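You operate a simulated robot arm through the tools that you are given. There is no shell and no other tool. Be economical: measure what you need, move in short steps, check, and stop when the job is done.

The job below is to be done with a simulated robot arm. You get a single attempt, and the scene is never put back.

## Task
Put the purple tea bag from the bar top on top of the green tumbler and the green tea bag on top of the black cup.

The check looks at the end state, three seconds after you hand in, the way a careful person would. Anything else that was tipped, shoved, dropped, spilled or broken makes it a failure.

## Robot
A 5-joint arm with a two-finger parallel gripper, fixed in place. Base frame: the origin is at the foot of the arm, x ahead of it, y to its left, z up; the work surface is at about z = 0. Units: mm, rad, N and s.
With the tool pointing down near the work surface it reaches from about 260 to 600 mm from the base axis. Its first joint turns from -1.152 to 1.152 rad. The tool tilts only in the upright plane through the base axis and itself; it spins freely about its own axis. Payload 1.57 kg.
Tool frame: the origin (TCP) lies between the finger pads and is the grasp point; the fingertips stand 30 mm ahead of it; z points along the fingers, y is the line along which they close. Largest opening 80 mm; finger width 17, thickness 12; the body of the gripper, 40 by 82 mm, starts 80 mm behind the TCP.
Orientation is told as [roll, pitch, yaw] about the base's x, y, z axes, in that order, counted from this pose: with the fingers straight down and closing along the base's y, the tool's x points along the base's -x, its y along +y and its z along -z.

## Interface
- The arm moves only by the tool nudge_tool. Its argument "steps" is a list that holds one entry, the list of rows, each a list of 6 numbers: the shift along the tool's x, y, z in units of 400 mm (1.0 is 400 mm), then the turn, a rotation vector about the tool's x, y, z in units of 90 degrees (1.0 is 90 degrees). In form: [[[tx, ty, tz, rx, ry, rz], ...]]. A call has 1 to 10 rows; each row is the pose to reach, as a shift and turn from the pose commanded when the call began, along the tool's axes at that moment. "jaw" is the gripper command, from -1 (shut) to 1 (fully open), values between in proportion, set as the call begins (left out, the last holds). A call with a number of a shift or a turn outside -1 to 1 is refused whole. A row lasts 0.2 s, in which the tool goes at most 50 mm and 0.15 rad; a call with a longer step from one row to the next is refused whole, and so is a gripper value outside its range. Where a pose cannot be reached the arm comes as near as it can. A force on the tool above 40 N (or 10 N above the force at the start of the call, whichever is more), or a blocked arm, ends the call early, and 0.2 s more pass. Each finger travels about 153 mm/s and halts on what it meets, pressing with about 32 N; the grip force reading is that of the motor and also rises with nothing between the fingers. The clock runs only during rows and for 0.2 s after the last one: add rows that repeat a pose to give the fingers time. It gives the time, the measured TCP pose, the force on the tool (base axes), the opening and the grip force at its end, in the units of the frame above (readings bear some noise).
- Cameras (640 x 400 px; columns grow to the right, rows downward): "scene" is fixed at [35.8, 391.6, 527.8]; the picture's right is [-0.78, -0.63, 0.00], its down [-0.34, 0.42, -0.84] and it looks along [0.53, -0.65, -0.54] (base axes); focal length 324 px, centre (320, 200). "wrist" rides on the gripper at [72, -7, -122] in the tool frame; the picture's right is [0.09, 1.00, 0.00], its down [-0.84, 0.08, -0.54] and it looks along [-0.54, 0.05, 0.84] (tool axes); focal length 238 px, centre (320, 200). There is no depth. A picture from a camera that has moved, and an enlarged one, comes with that camera's place and axes in the base frame and with its lens.
- camera(camera): a new picture of that camera. The clock stands still meanwhile.
- close_up(camera, box): a new picture of the part [left, top, right, bottom] of that camera's present view, enlarged. The clock stands still meanwhile.
- sign_off(): hands the job in; it is judged then, once.

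Go step by step. Nothing tells you positions but the pictures and the camera data: compare them with the known pose of the tool, close in by small moves and look again before you grip or let go. The budget is 90 turns and 36 pictures, counting those below and the enlarged ones. Unless the task says otherwise, let go and move clear before handing in, and close with one line.

The tools are called after "Emit:" by a JSON object that holds its "name" and its "arguments". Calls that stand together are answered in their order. nudge_tool: Moves the arm, as the interface text tells. Its arguments: {"type":"object","properties":{"steps":{"type":"array"},"jaw":{"type":"number"}},"required":["steps"]} The other tools are called the same way: camera (camera) takes a picture; close_up (camera, box) takes an enlarged picture of a part of a camera's view; sign_off () hands the job in.

At the start:

```text
t: 0.0
position: [439.3, -33.5, 277.6]
orientation: [-0.001, -0.001, 0.0]
ft_force: [-0.1, -0.7, 0.0]
grip_width: 80.2
finger_force: 0.1
```

scene: 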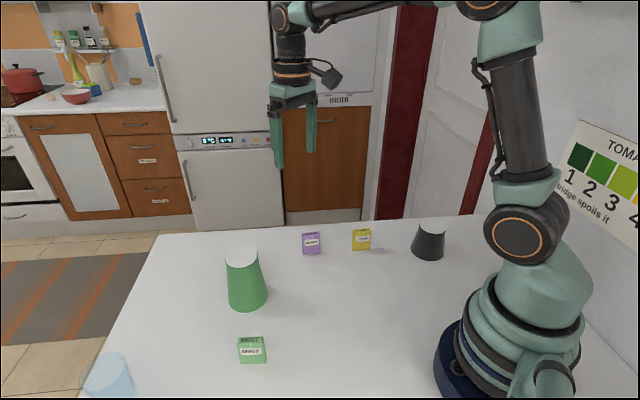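
wrist: 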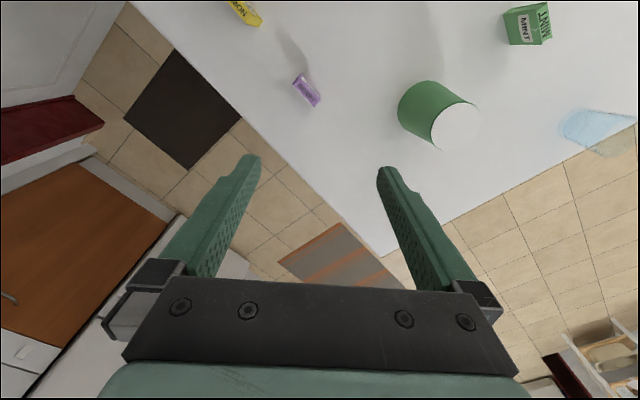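

The purple box seems to be near (420,-50), with the green MINT box, the green tumbler and the black cup (both upside-down) farther around. I'll enlarge both views to measure them.

Emit:
{"name": "close_up", "arguments": {"camera": "scene", "box": [210, 210, 460, 370]}}

Emit:
{"name": "close_up", "arguments": {"camera": "wrist", "box": [220, 0, 580, 225]}}

```text
2.50 times, centred on (335, 290) of scene
camera zoom: at [35.8, 391.6, 527.8], right [-0.78, -0.63, 0.0], down [-0.34, 0.42, -0.84], along [0.53, -0.65, -0.54], focal length 810 px, centre (282, -25)
```

zoom: 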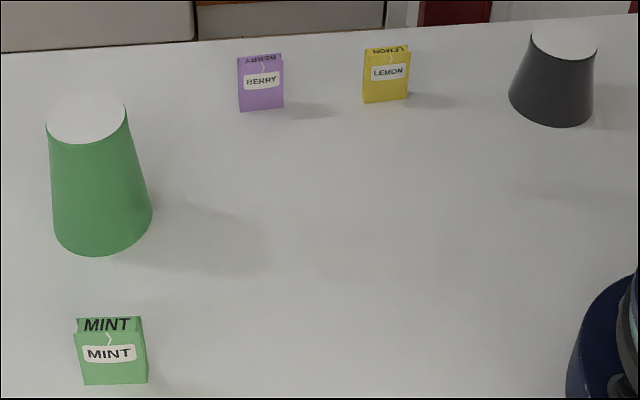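

```text
1.78 times, centred on (400, 112) of wrist
camera zoom: at [367.4, -40.1, 399.6], right [-0.09, 1.0, 0.0], down [0.84, 0.08, 0.54], along [0.54, 0.05, -0.84], focal length 424 px, centre (178, 356)
```

zoom: 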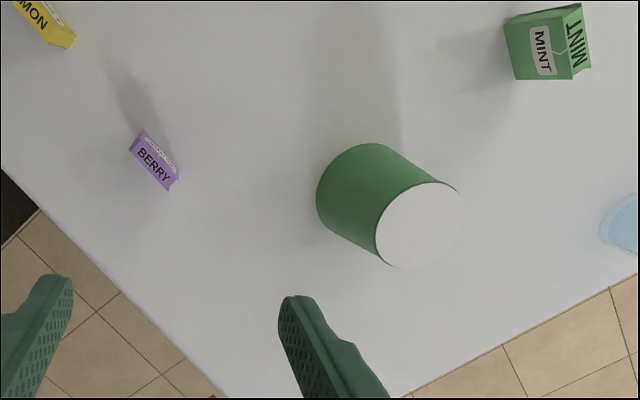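

Berry box is about 43 wide × 57 tall, near (425,-53) and turned 45°. I put the tumbler top near (434,135,110), the black cup top near (208,-235,74) and MINT near (327,216). I'll turn to the berry's angle, come down part of the way and look.

Emit:
{"name": "nudge_tool", "arguments": {"steps": [[[0.006, -0.008, 0.06, 0, 0, -0.0833], [0.012, -0.016, 0.12, 0, 0, -0.1667], [0.018, -0.024, 0.18, 0, 0, -0.25], [0.024, -0.033, 0.24, 0, 0, -0.3333], [0.03, -0.041, 0.3, 0, 0, -0.4167], [0.035, -0.049, 0.369, 0, 0, -0.5], [0.035, -0.049, 0.369, 0, 0, -0.5]]], "jaw": 1}}

Emit:
{"name": "camera", "arguments": {"camera": "wrist"}}

```text
t: 1.6
position: [425.4, -54.6, 128.9]
orientation: [-0.001, 0.0, 0.787]
ft_force: [0.2, 0.5, 0.2]
grip_width: 80.4
finger_force: 0.0
```

```text
31 pictures are left
camera wrist: at [379.7, -109.0, 251.5], right [-0.77, 0.64, 0.0], down [0.54, 0.65, 0.54], along [0.35, 0.42, -0.84], focal length 238 px, centre (320, 200)
```

wrist: 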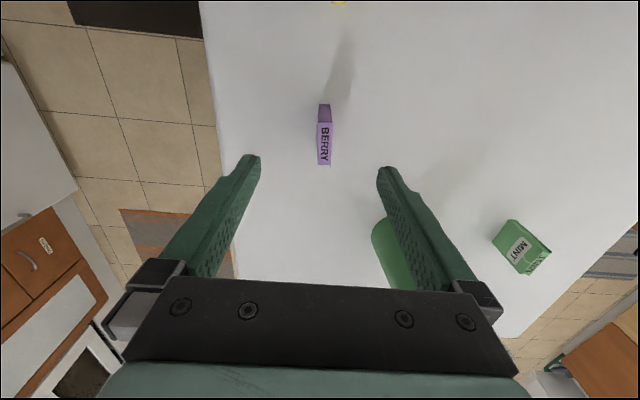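

The berry box sits between the fingers at about (423,-52) and is roughly 11 mm thick. I'll go straight down to z≈38 and then close.

Emit:
{"name": "nudge_tool", "arguments": {"steps": [[[0, 0.009, 0.07, 0, 0, -0.028], [0, 0.009, 0.14, 0, 0, -0.028], [0, 0.009, 0.2, 0, 0, -0.028], [0, 0.009, 0.2275, 0, 0, -0.028], [0, 0.009, 0.2275, 0, 0, -0.028]]]}}

Emit:
{"name": "camera", "arguments": {"camera": "wrist"}}

```text
t: 2.8
position: [422.7, -48.9, 38.4]
orientation: [0.0, -0.001, 0.83]
ft_force: [-0.3, 0.3, -0.2]
grip_width: 79.9
finger_force: 0.1
```

```text
30 pictures are left
camera wrist: at [379.0, -107.6, 160.9], right [-0.8, 0.6, 0.0], down [0.51, 0.67, 0.54], along [0.33, 0.43, -0.84], focal length 238 px, centre (320, 200)
```

wrist: 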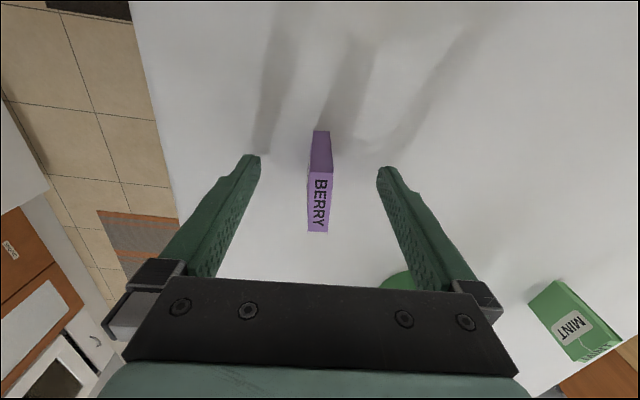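

Lateral centring is good. The box is about 5 mm toward the tool's +x with a few degrees of residual yaw, so I'll correct that and then close.

Emit:
{"name": "nudge_tool", "arguments": {"steps": [[[0.013, -0.004, 0, 0, 0, -0.035], [0.013, -0.004, 0, 0, 0, -0.035]]]}}

Emit:
{"name": "nudge_tool", "arguments": {"steps": [[[0, 0, 0, 0, 0, 0], [0, 0, 0, 0, 0, 0], [0, 0, 0, 0, 0, 0]]], "jaw": -1}}

```text
t: 3.4
position: [420.0, -55.3, 39.4]
orientation: [0.001, 0.0, 0.885]
ft_force: [-0.3, 0.1, 0.3]
grip_width: 80.0
finger_force: 0.2
```

```text
t: 4.2
position: [420.2, -55.5, 38.6]
orientation: [0.0, 0.0, 0.885]
ft_force: [0.1, -0.4, -0.2]
grip_width: 14.4
finger_force: 30.5
```

It's gripped at 14.4 mm with force showing. I'll lift straight up and check.

Emit:
{"name": "nudge_tool", "arguments": {"steps": [[[0, 0, -0.03, 0, 0, 0], [0, 0, -0.12, 0, 0, 0], [0, 0, -0.22, 0, 0, 0], [0, 0, -0.32, 0, 0, 0], [0, 0, -0.42, 0, 0, 0], [0, 0, -0.45, 0, 0, 0], [0, 0, -0.45, 0, 0, 0]]]}}

Emit:
{"name": "camera", "arguments": {"camera": "wrist"}}

Emit:
{"name": "camera", "arguments": {"camera": "scene"}}

```text
t: 5.8
position: [420.2, -56.4, 218.4]
orientation: [-0.001, 0.0, 0.885]
ft_force: [-0.6, 0.4, -0.9]
grip_width: 14.4
finger_force: 30.3
```

```text
29 pictures are left
camera wrist: at [380.2, -115.9, 340.9], right [-0.83, 0.56, 0.0], down [0.47, 0.7, 0.54], along [0.3, 0.45, -0.84], focal length 238 px, centre (320, 200)
```

wrist: 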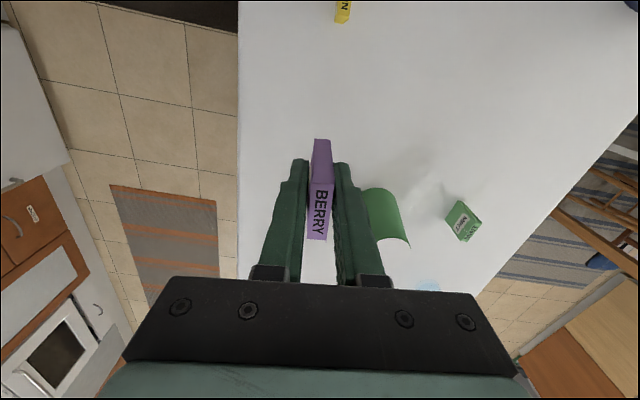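

```text
28 pictures are left
```

scene: 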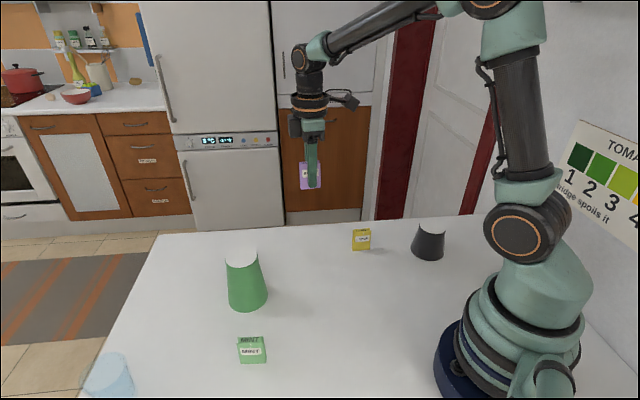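

The berry is held firmly. I'm moving it over the green tumbler at this height.

Emit:
{"name": "nudge_tool", "arguments": {"steps": [[[-0.065, 0.0457, 0, 0, 0, 0], [-0.13, 0.0915, 0, 0, 0, 0], [-0.195, 0.137, 0, 0, 0, 0], [-0.26, 0.183, 0, 0, 0, 0], [-0.325, 0.229, 0, 0, 0, 0], [-0.39, 0.2745, 0, 0, 0, 0], [-0.39, 0.2745, 0, 0, 0, 0]]]}}

Emit:
{"name": "camera", "arguments": {"camera": "wrist"}}

Emit:
{"name": "close_up", "arguments": {"camera": "scene", "box": [140, 130, 380, 330]}}

```text
t: 7.4
position: [433.4, 134.7, 217.2]
orientation: [-0.001, 0.0, 0.886]
ft_force: [0.3, 0.4, 0.7]
grip_width: 14.4
finger_force: 30.2
```

```text
27 pictures are left
camera wrist: at [393.9, 74.8, 340.0], right [-0.83, 0.56, 0.0], down [0.47, 0.7, 0.54], along [0.3, 0.45, -0.84], focal length 238 px, centre (320, 200)
```

wrist: 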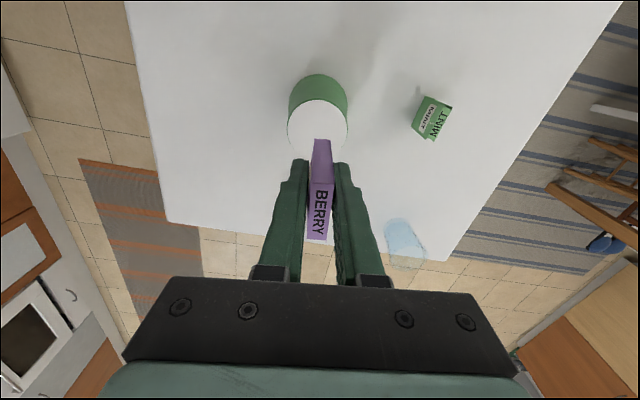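

```text
2.00 times, centred on (260, 230) of scene
camera zoom: at [35.7, 391.6, 527.8], right [-0.78, -0.63, 0.0], down [-0.34, 0.42, -0.84], along [0.53, -0.65, -0.54], focal length 648 px, centre (440, 140)
```

zoom: 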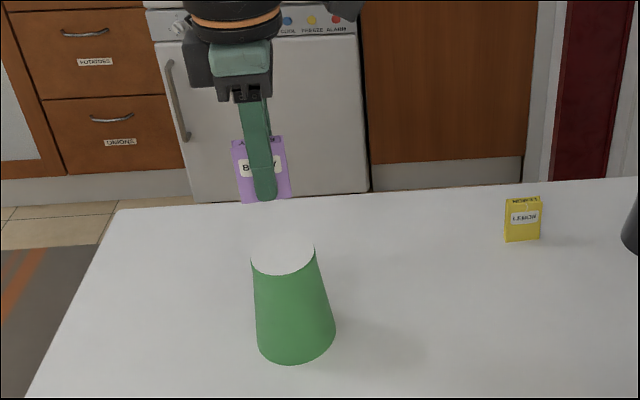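

The box is above the tumbler, with a few millimetres to correct. I'll lower it to just above the top and look again.

Emit:
{"name": "nudge_tool", "arguments": {"steps": [[[0.013, -0.0045, 0.05, 0, 0, 0], [0.013, -0.0045, 0.1, 0, 0, 0], [0.013, -0.0045, 0.13, 0, 0, 0], [0.013, -0.0045, 0.13, 0, 0, 0]]]}}

Emit:
{"name": "close_up", "arguments": {"camera": "scene", "box": [180, 200, 320, 320]}}

Emit:
{"name": "close_up", "arguments": {"camera": "wrist", "box": [240, 60, 400, 260]}}

```text
t: 8.4
position: [432.6, 129.6, 165.9]
orientation: [0.0, -0.001, 0.884]
ft_force: [0.8, 0.1, 0.1]
grip_width: 14.3
finger_force: 30.4
```

```text
3.33 times, centred on (250, 260) of scene
camera zoom: at [35.8, 391.6, 527.8], right [-0.78, -0.63, 0.0], down [-0.34, 0.42, -0.84], along [0.53, -0.65, -0.54], focal length 1080 px, centre (553, 0)
```

zoom: 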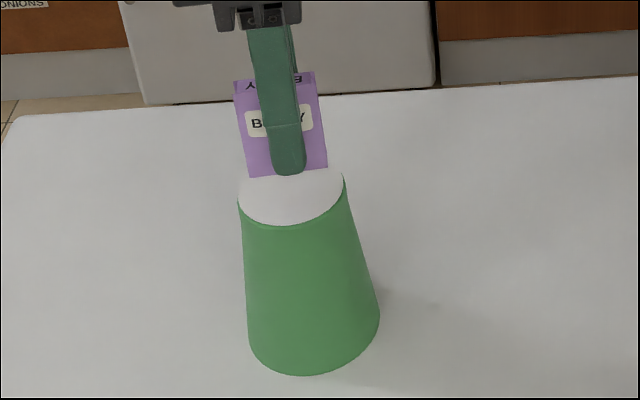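

```text
2.00 times, centred on (320, 160) of wrist
camera zoom: at [391.7, 69.5, 288.4], right [-0.83, 0.56, 0.0], down [0.47, 0.7, 0.54], along [0.3, 0.45, -0.84], focal length 477 px, centre (320, 280)
```

zoom: 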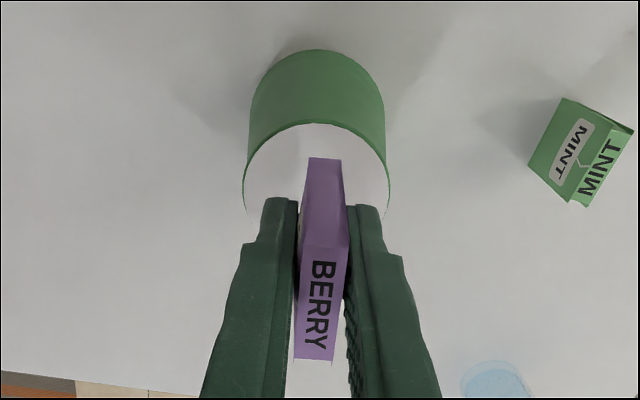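

Everything is centred over the disc, with roughly 17 mm of gap. I'll lower slowly and watch the force.

Emit:
{"name": "nudge_tool", "arguments": {"steps": [[[0, 0, 0.02, 0, 0, 0], [0, 0, 0.03, 0, 0, 0], [0, 0, 0.035, 0, 0, 0], [0, 0, 0.0375, 0, 0, 0], [0, 0, 0.0375, 0, 0, 0]]]}}

Emit:
{"name": "close_up", "arguments": {"camera": "scene", "box": [200, 210, 300, 290]}}

```text
t: 9.6
position: [432.7, 128.5, 151.0]
orientation: [-0.002, 0.002, 0.884]
ft_force: [0.3, 0.2, -0.6]
grip_width: 14.4
finger_force: 30.6
```

```text
5.00 times, centred on (250, 250) of scene
camera zoom: at [35.8, 391.6, 527.8], right [-0.78, -0.63, 0.0], down [-0.34, 0.42, -0.84], along [0.53, -0.65, -0.54], focal length 1621 px, centre (670, -50)
```

zoom: 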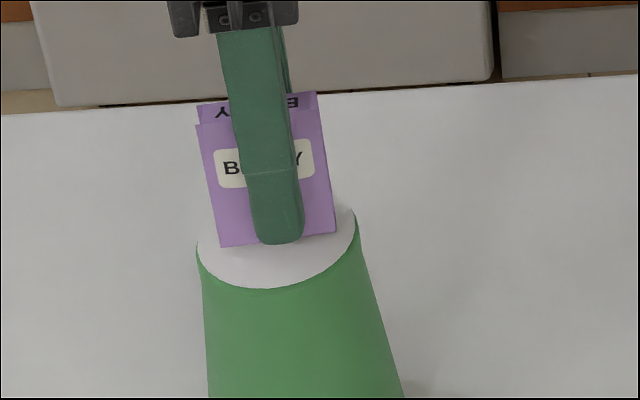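

No contact yet but nearly there. I'll go on in 1 mm steps.

Emit:
{"name": "nudge_tool", "arguments": {"steps": [[[0, 0, 0.0025, 0, 0, 0], [0, 0, 0.005, 0, 0, 0], [0, 0, 0.005, 0, 0, 0]]]}}

```text
t: 10.4
position: [432.4, 129.9, 149.8]
orientation: [-0.001, 0.0, 0.886]
ft_force: [-0.7, -0.2, -0.3]
grip_width: 14.3
finger_force: 29.9
```

Emit:
{"name": "nudge_tool", "arguments": {"steps": [[[0, 0, 0.0025, 0, 0, 0], [0, 0, 0.005, 0, 0, 0], [0, 0, 0.005, 0, 0, 0]]]}}

```text
t: 11.2
position: [432.3, 129.3, 147.5]
orientation: [-0.001, 0.001, 0.885]
ft_force: [-0.7, -1.2, 4.4]
grip_width: 14.4
finger_force: 30.6
```

The force rose to 4.4 N, so the box rests on the tumbler. I'll open the fingers and then rise straight up.

Emit:
{"name": "nudge_tool", "arguments": {"steps": [[[0, 0, 0, 0, 0, 0], [0, 0, 0, 0, 0, 0], [0, 0, 0, 0, 0, 0]]], "jaw": 0.3}}

Emit:
{"name": "nudge_tool", "arguments": {"steps": [[[0, 0, -0.03, 0, 0, 0], [0, 0, -0.1, 0, 0, 0], [0, 0, -0.2, 0, 0, 0], [0, 0, -0.3, 0, 0, 0], [0, 0, -0.3, 0, 0, 0]]]}}

Emit:
{"name": "camera", "arguments": {"camera": "wrist"}}

Emit:
{"name": "close_up", "arguments": {"camera": "scene", "box": [160, 200, 320, 380]}}

```text
t: 12.0
position: [431.7, 130.1, 147.5]
orientation: [0.0, -0.001, 0.885]
ft_force: [0.0, -1.2, 0.6]
grip_width: 51.9
finger_force: 0.0
```

```text
t: 13.2
position: [431.7, 130.0, 268.2]
orientation: [0.0, 0.0, 0.885]
ft_force: [0.0, -1.3, -0.1]
grip_width: 52.0
finger_force: 0.0
```

```text
22 pictures are left
camera wrist: at [392.0, 69.6, 390.5], right [-0.83, 0.56, 0.0], down [0.47, 0.7, 0.54], along [0.3, 0.45, -0.84], focal length 238 px, centre (320, 200)
```

wrist: 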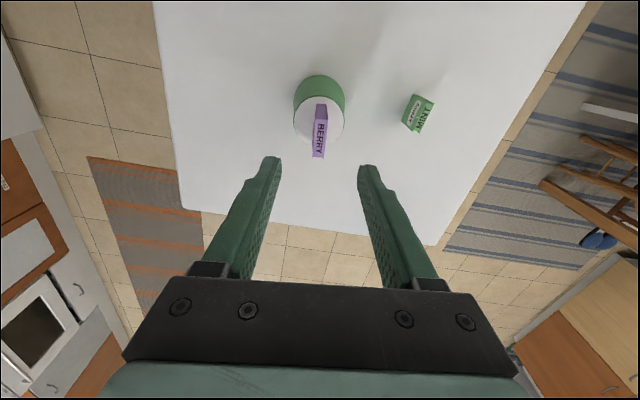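

```text
2.22 times, centred on (240, 290) of scene
camera zoom: at [35.8, 391.6, 527.8], right [-0.78, -0.63, 0.0], down [-0.34, 0.42, -0.84], along [0.53, -0.65, -0.54], focal length 720 px, centre (498, 0)
```

zoom: 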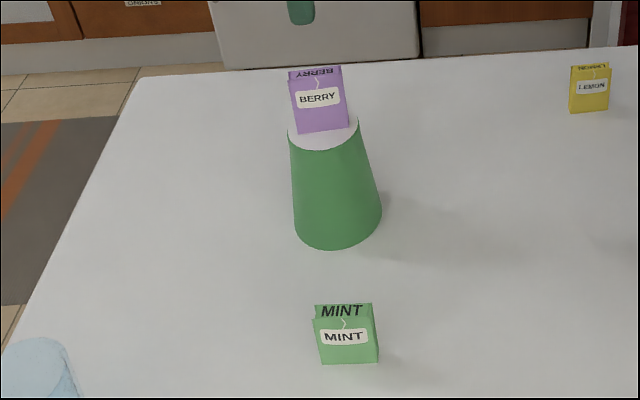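

Berry stands well on the tumbler. Next I move above MINT, estimated at (324,217) and turned about 40°, come partway down and look.

Emit:
{"name": "nudge_tool", "arguments": {"steps": [[[0, 0.0865, 0, 0, 0, 0.03], [0, 0.173, 0, 0, 0, 0.06], [0, 0.26, 0, 0, 0, 0.09], [0.002, 0.346, 0, 0, 0, 0.118], [0.002, 0.346, 0.1, 0, 0, 0.118], [0.002, 0.346, 0.2, 0, 0, 0.118], [0.002, 0.346, 0.3, 0, 0, 0.118], [0.002, 0.346, 0.34, 0, 0, 0.118], [0.002, 0.346, 0.34, 0, 0, 0.118]]], "jaw": 1}}

Emit:
{"name": "camera", "arguments": {"camera": "wrist"}}

```text
t: 15.2
position: [325.4, 215.0, 131.3]
orientation: [-0.001, -0.001, 0.697]
ft_force: [-0.2, 0.1, -0.7]
grip_width: 80.4
finger_force: 0.0
```

```text
20 pictures are left
camera wrist: at [274.5, 164.7, 252.9], right [-0.71, 0.7, 0.0], down [0.59, 0.6, 0.54], along [0.38, 0.39, -0.84], focal length 238 px, centre (320, 200)
```

wrist: 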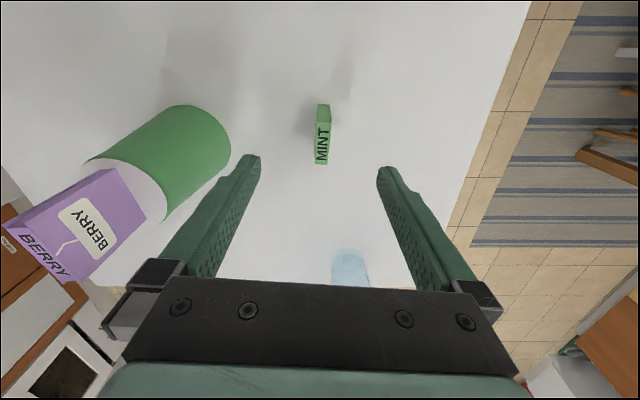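

MINT is well between the fingers at about (321,215). I'll add a small yaw and shift correction, lower to z≈39 and check.

Emit:
{"name": "nudge_tool", "arguments": {"steps": [[[0.0095, 0.007, 0.07, 0, 0, -0.05], [0.0095, 0.007, 0.14, 0, 0, -0.05], [0.0095, 0.007, 0.2, 0, 0, -0.05], [0.0095, 0.007, 0.231, 0, 0, -0.05], [0.0095, 0.007, 0.231, 0, 0, -0.05]]]}}

Emit:
{"name": "camera", "arguments": {"camera": "wrist"}}

```text
t: 16.4
position: [320.2, 216.4, 38.9]
orientation: [-0.001, 0.001, 0.778]
ft_force: [-0.5, -0.3, -0.5]
grip_width: 80.1
finger_force: 0.1
```

```text
19 pictures are left
camera wrist: at [274.0, 161.0, 161.2], right [-0.76, 0.65, 0.0], down [0.54, 0.64, 0.54], along [0.35, 0.41, -0.84], focal length 238 px, centre (320, 200)
```

wrist: 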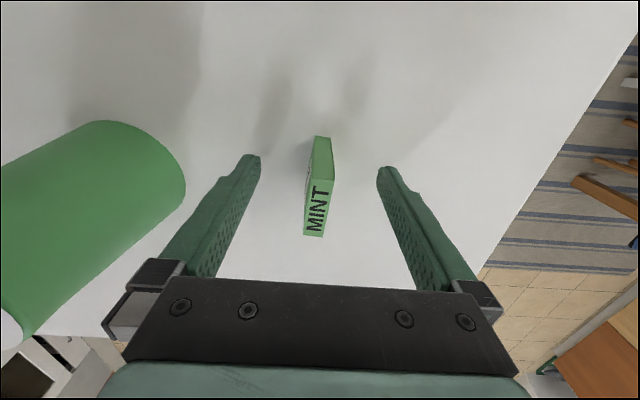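

It's centred within about 2 mm. I'll trim the yaw slightly, close and lift.

Emit:
{"name": "nudge_tool", "arguments": {"steps": [[[0.002, -0.003, 0, 0, 0, 0.025], [0.002, -0.003, 0, 0, 0, 0.025]]]}}

Emit:
{"name": "nudge_tool", "arguments": {"steps": [[[0, 0, 0, 0, 0, 0], [0, 0, 0, 0, 0, 0], [0, 0, 0, 0, 0, 0]]], "jaw": -1}}

Emit:
{"name": "nudge_tool", "arguments": {"steps": [[[0, 0, -0.03, 0, 0, 0], [0, 0, -0.12, 0, 0, 0], [0, 0, -0.22, 0, 0, 0], [0, 0, -0.32, 0, 0, 0], [0, 0, -0.42, 0, 0, 0], [0, 0, -0.45, 0, 0, 0], [0, 0, -0.45, 0, 0, 0]]]}}

Emit:
{"name": "camera", "arguments": {"camera": "scene"}}

```text
t: 17.0
position: [321.7, 214.6, 39.3]
orientation: [-0.001, 0.0, 0.738]
ft_force: [-0.4, 0.5, 0.3]
grip_width: 80.0
finger_force: 0.1
```

```text
t: 17.8
position: [320.2, 213.6, 40.2]
orientation: [-0.001, 0.0, 0.737]
ft_force: [0.5, -0.8, -0.8]
grip_width: 14.2
finger_force: 30.5
```

```text
t: 19.4
position: [321.1, 215.6, 219.2]
orientation: [0.0, -0.002, 0.739]
ft_force: [-0.1, -0.1, 0.3]
grip_width: 14.4
finger_force: 31.0
```

```text
18 pictures are left
```

scene: 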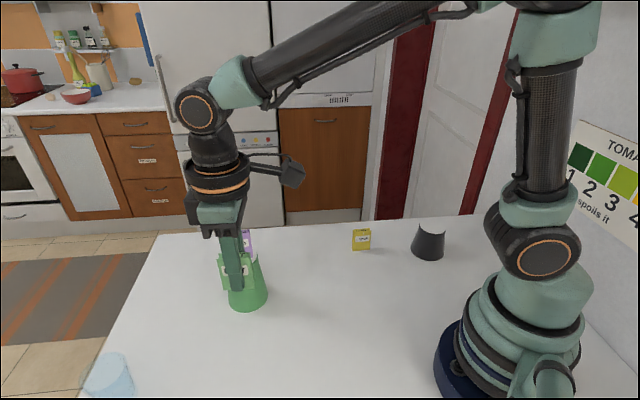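

MINT is held. I'll carry it high to the middle of the table first, turning the wrist on the way and staying clear of the tumbler.

Emit:
{"name": "nudge_tool", "arguments": {"steps": [[[0.0353, -0.0488, 0, 0, 0, 0.089], [0.0707, -0.0976, 0, 0, 0, 0.178], [0.106, -0.1463, 0, 0, 0, 0.267], [0.1413, -0.195, 0, 0, 0, 0.356], [0.1767, -0.244, 0, 0, 0, 0.445], [0.212, -0.2927, 0, 0, 0, 0.534], [0.2473, -0.3415, 0, 0, 0, 0.623], [0.2827, -0.39, 0, 0, 0, 0.712], [0.318, -0.439, 0, 0, 0, 0.8], [0.318, -0.439, 0, 0, 0, 0.8]]]}}

```text
t: 21.6
position: [344.0, -0.6, 219.3]
orientation: [-0.001, 0.0, -0.522]
ft_force: [0.6, 0.2, -0.5]
grip_width: 14.1
finger_force: 30.5
```

Next, on to a point over the black cup, near (208,-235).

Emit:
{"name": "nudge_tool", "arguments": {"steps": [[[0, -0.085, 0, 0, 0, 0.03], [0, -0.17, 0, 0, 0, 0.06], [0, -0.255, 0, 0, 0, 0.09], [0, -0.34, 0, 0, 0, 0.12], [0, -0.425, 0, 0, 0, 0.15], [0, -0.51, 0, 0, 0, 0.18], [0, -0.595, 0, 0, 0, 0.2], [0.0025, -0.6775, 0, 0, 0, 0.2], [0.0025, -0.6775, 0, 0, 0, 0.2]]]}}

Emit:
{"name": "camera", "arguments": {"camera": "wrist"}}

Emit:
{"name": "close_up", "arguments": {"camera": "scene", "box": [340, 130, 500, 270]}}

```text
t: 23.6
position: [209.6, -235.2, 220.9]
orientation: [0.0, 0.0, -0.833]
ft_force: [0.1, 1.0, 0.2]
grip_width: 14.7
finger_force: 30.2
```

```text
17 pictures are left
camera wrist: at [156.6, -186.7, 342.3], right [0.67, 0.74, 0.0], down [0.62, -0.57, 0.54], along [0.4, -0.37, -0.84], focal length 238 px, centre (320, 200)
```

wrist: 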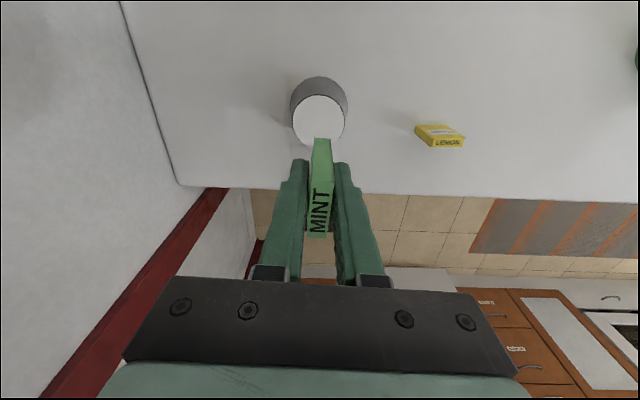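

```text
2.86 times, centred on (420, 200) of scene
camera zoom: at [35.8, 391.6, 527.8], right [-0.78, -0.63, 0.0], down [-0.34, 0.42, -0.84], along [0.53, -0.65, -0.54], focal length 926 px, centre (34, 200)
```

zoom: 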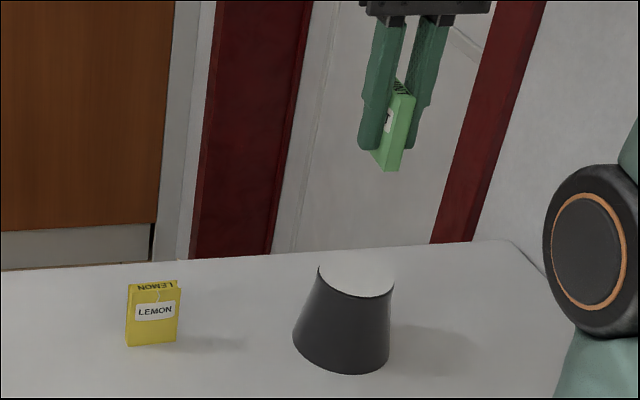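

Alignment is within about 3 mm, and the cup top is around z≈70. I'll correct and lower to about 20 mm above it.

Emit:
{"name": "nudge_tool", "arguments": {"steps": [[[0.005, -0.004, 0.07, 0, 0, 0], [0.005, -0.004, 0.14, 0, 0, 0], [0.005, -0.004, 0.2, 0, 0, 0], [0.005, -0.004, 0.225, 0, 0, 0], [0.005, -0.004, 0.225, 0, 0, 0]]]}}

Emit:
{"name": "close_up", "arguments": {"camera": "wrist", "box": [240, 60, 400, 260]}}

Emit:
{"name": "close_up", "arguments": {"camera": "scene", "box": [380, 180, 480, 270]}}

```text
t: 24.8
position: [207.2, -233.8, 129.1]
orientation: [0.002, 0.001, -0.834]
ft_force: [0.1, -0.5, -0.3]
grip_width: 14.3
finger_force: 30.4
```

```text
2.00 times, centred on (320, 160) of wrist
camera zoom: at [153.8, -185.8, 251.4], right [0.67, 0.74, 0.0], down [0.62, -0.57, 0.54], along [0.4, -0.37, -0.84], focal length 477 px, centre (320, 280)
```

zoom: 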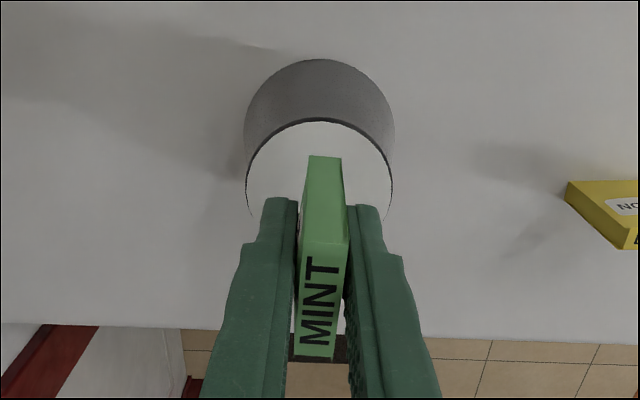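

```text
4.44 times, centred on (430, 225) of scene
camera zoom: at [35.8, 391.6, 527.8], right [-0.78, -0.63, 0.0], down [-0.34, 0.42, -0.84], along [0.53, -0.65, -0.54], focal length 1441 px, centre (-169, 89)
```

zoom: 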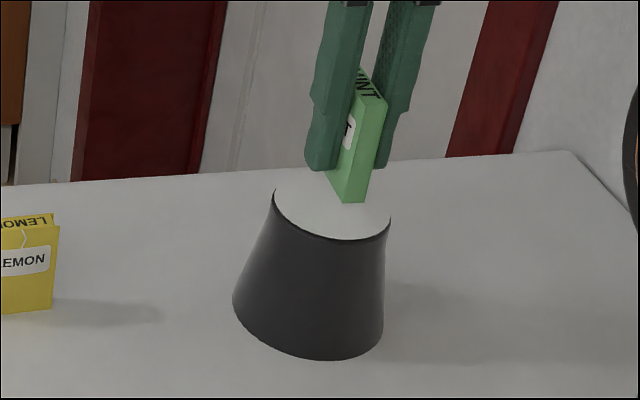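

Centred again, so I'm lowering toward contact in small steps.

Emit:
{"name": "nudge_tool", "arguments": {"steps": [[[0, 0.002, 0.015, 0, 0, 0], [0, 0.002, 0.025, 0, 0, 0], [0, 0.002, 0.03, 0, 0, 0], [0, 0.002, 0.0325, 0, 0, 0], [0, 0.002, 0.0325, 0, 0, 0]]]}}

Emit:
{"name": "nudge_tool", "arguments": {"steps": [[[0, 0, 0.0025, 0, 0, 0], [0, 0, 0.005, 0, 0, 0], [0, 0, 0.005, 0, 0, 0]]]}}

```text
t: 26.0
position: [207.8, -233.5, 115.6]
orientation: [0.0, 0.0, -0.834]
ft_force: [-0.7, -0.1, -0.2]
grip_width: 14.3
finger_force: 30.7
```

```text
t: 26.8
position: [207.8, -234.2, 113.7]
orientation: [0.0, 0.001, -0.832]
ft_force: [0.3, -0.2, -0.4]
grip_width: 14.1
finger_force: 30.1
```

Emit:
{"name": "nudge_tool", "arguments": {"steps": [[[0, 0, 0.0025, 0, 0, 0], [0, 0, 0.005, 0, 0, 0], [0, 0, 0.005, 0, 0, 0]]]}}

Emit:
{"name": "close_up", "arguments": {"camera": "scene", "box": [390, 190, 470, 260]}}

```text
t: 27.6
position: [207.5, -233.7, 112.3]
orientation: [0.0, -0.001, -0.832]
ft_force: [-0.5, 0.4, -0.1]
grip_width: 14.0
finger_force: 30.6
```

```text
5.71 times, centred on (430, 225) of scene
camera zoom: at [35.8, 391.6, 527.8], right [-0.78, -0.63, 0.0], down [-0.34, 0.42, -0.84], along [0.53, -0.65, -0.54], focal length 1852 px, centre (-309, 57)
```

zoom: 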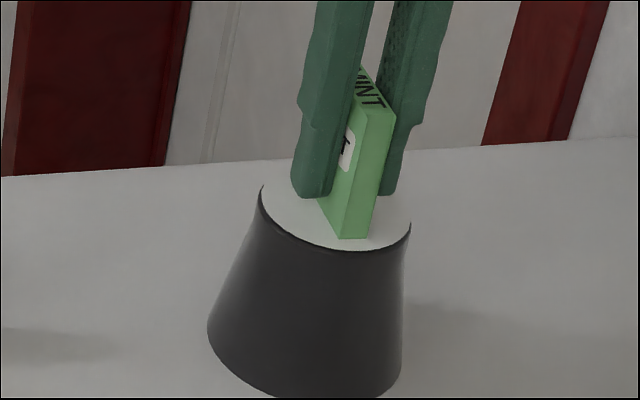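

Very close to contact now; I'll take one more set of small steps.

Emit:
{"name": "nudge_tool", "arguments": {"steps": [[[0, 0, 0.0025, 0, 0, 0], [0, 0, 0.005, 0, 0, 0], [0, 0, 0.005, 0, 0, 0]]]}}

```text
t: 28.4
position: [207.7, -235.6, 110.3]
orientation: [0.001, -0.002, -0.832]
ft_force: [-3.1, 4.8, 25.5]
grip_width: 14.4
finger_force: 30.8
```

Firm contact at 25 N. I'll ease back about 1 mm to relax the push, then release.

Emit:
{"name": "nudge_tool", "arguments": {"steps": [[[0, 0, -0.0025, 0, 0, 0], [0, 0, -0.0025, 0, 0, 0]]]}}

```text
t: 29.0
position: [206.6, -234.9, 111.2]
orientation: [0.001, -0.002, -0.832]
ft_force: [1.3, -2.6, 5.8]
grip_width: 14.5
finger_force: 30.6
```

Emit:
{"name": "nudge_tool", "arguments": {"steps": [[[0, 0, 0, 0, 0, 0], [0, 0, 0, 0, 0, 0], [0, 0, 0, 0, 0, 0]]], "jaw": 0.3}}

Emit:
{"name": "nudge_tool", "arguments": {"steps": [[[0, 0, -0.03, 0, 0, 0], [0, 0, -0.1, 0, 0, 0], [0, 0, -0.2, 0, 0, 0], [0, 0, -0.3, 0, 0, 0], [0, 0, -0.3, 0, 0, 0]]]}}

Emit:
{"name": "camera", "arguments": {"camera": "scene"}}

Emit:
{"name": "camera", "arguments": {"camera": "wrist"}}

```text
t: 29.8
position: [207.7, -234.3, 111.4]
orientation: [-0.001, -0.001, -0.831]
ft_force: [0.0, -0.1, -1.5]
grip_width: 51.8
finger_force: 0.1
```

```text
t: 31.0
position: [206.3, -233.9, 232.1]
orientation: [-0.001, -0.001, -0.833]
ft_force: [-0.7, -0.2, -0.4]
grip_width: 52.0
finger_force: 0.1
```

```text
12 pictures are left
```

scene: 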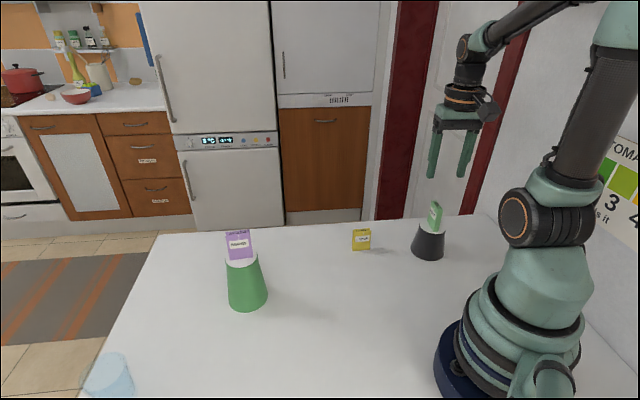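

```text
11 pictures are left
camera wrist: at [153.7, -184.9, 354.1], right [0.67, 0.74, 0.0], down [0.62, -0.57, 0.54], along [0.4, -0.37, -0.84], focal length 238 px, centre (320, 200)
```

wrist: 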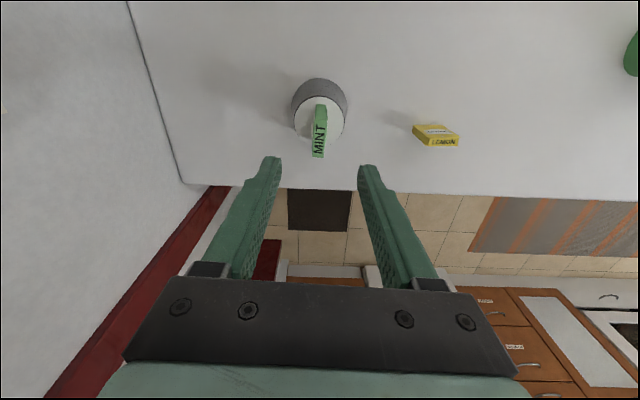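

Both boxes stand upright and centred: berry on the green tumbler, mint on the black cup. The lemon box and the glass are untouched and the arm is clear, so I'm handing in.

Emit:
{"name": "sign_off", "arguments": {}}

```text
The job is handed in.
```

The purple tea bag is standing on the green tumbler and the green tea bag on the black cup; nothing else was disturbed in the last pictures, and the job is handed in.
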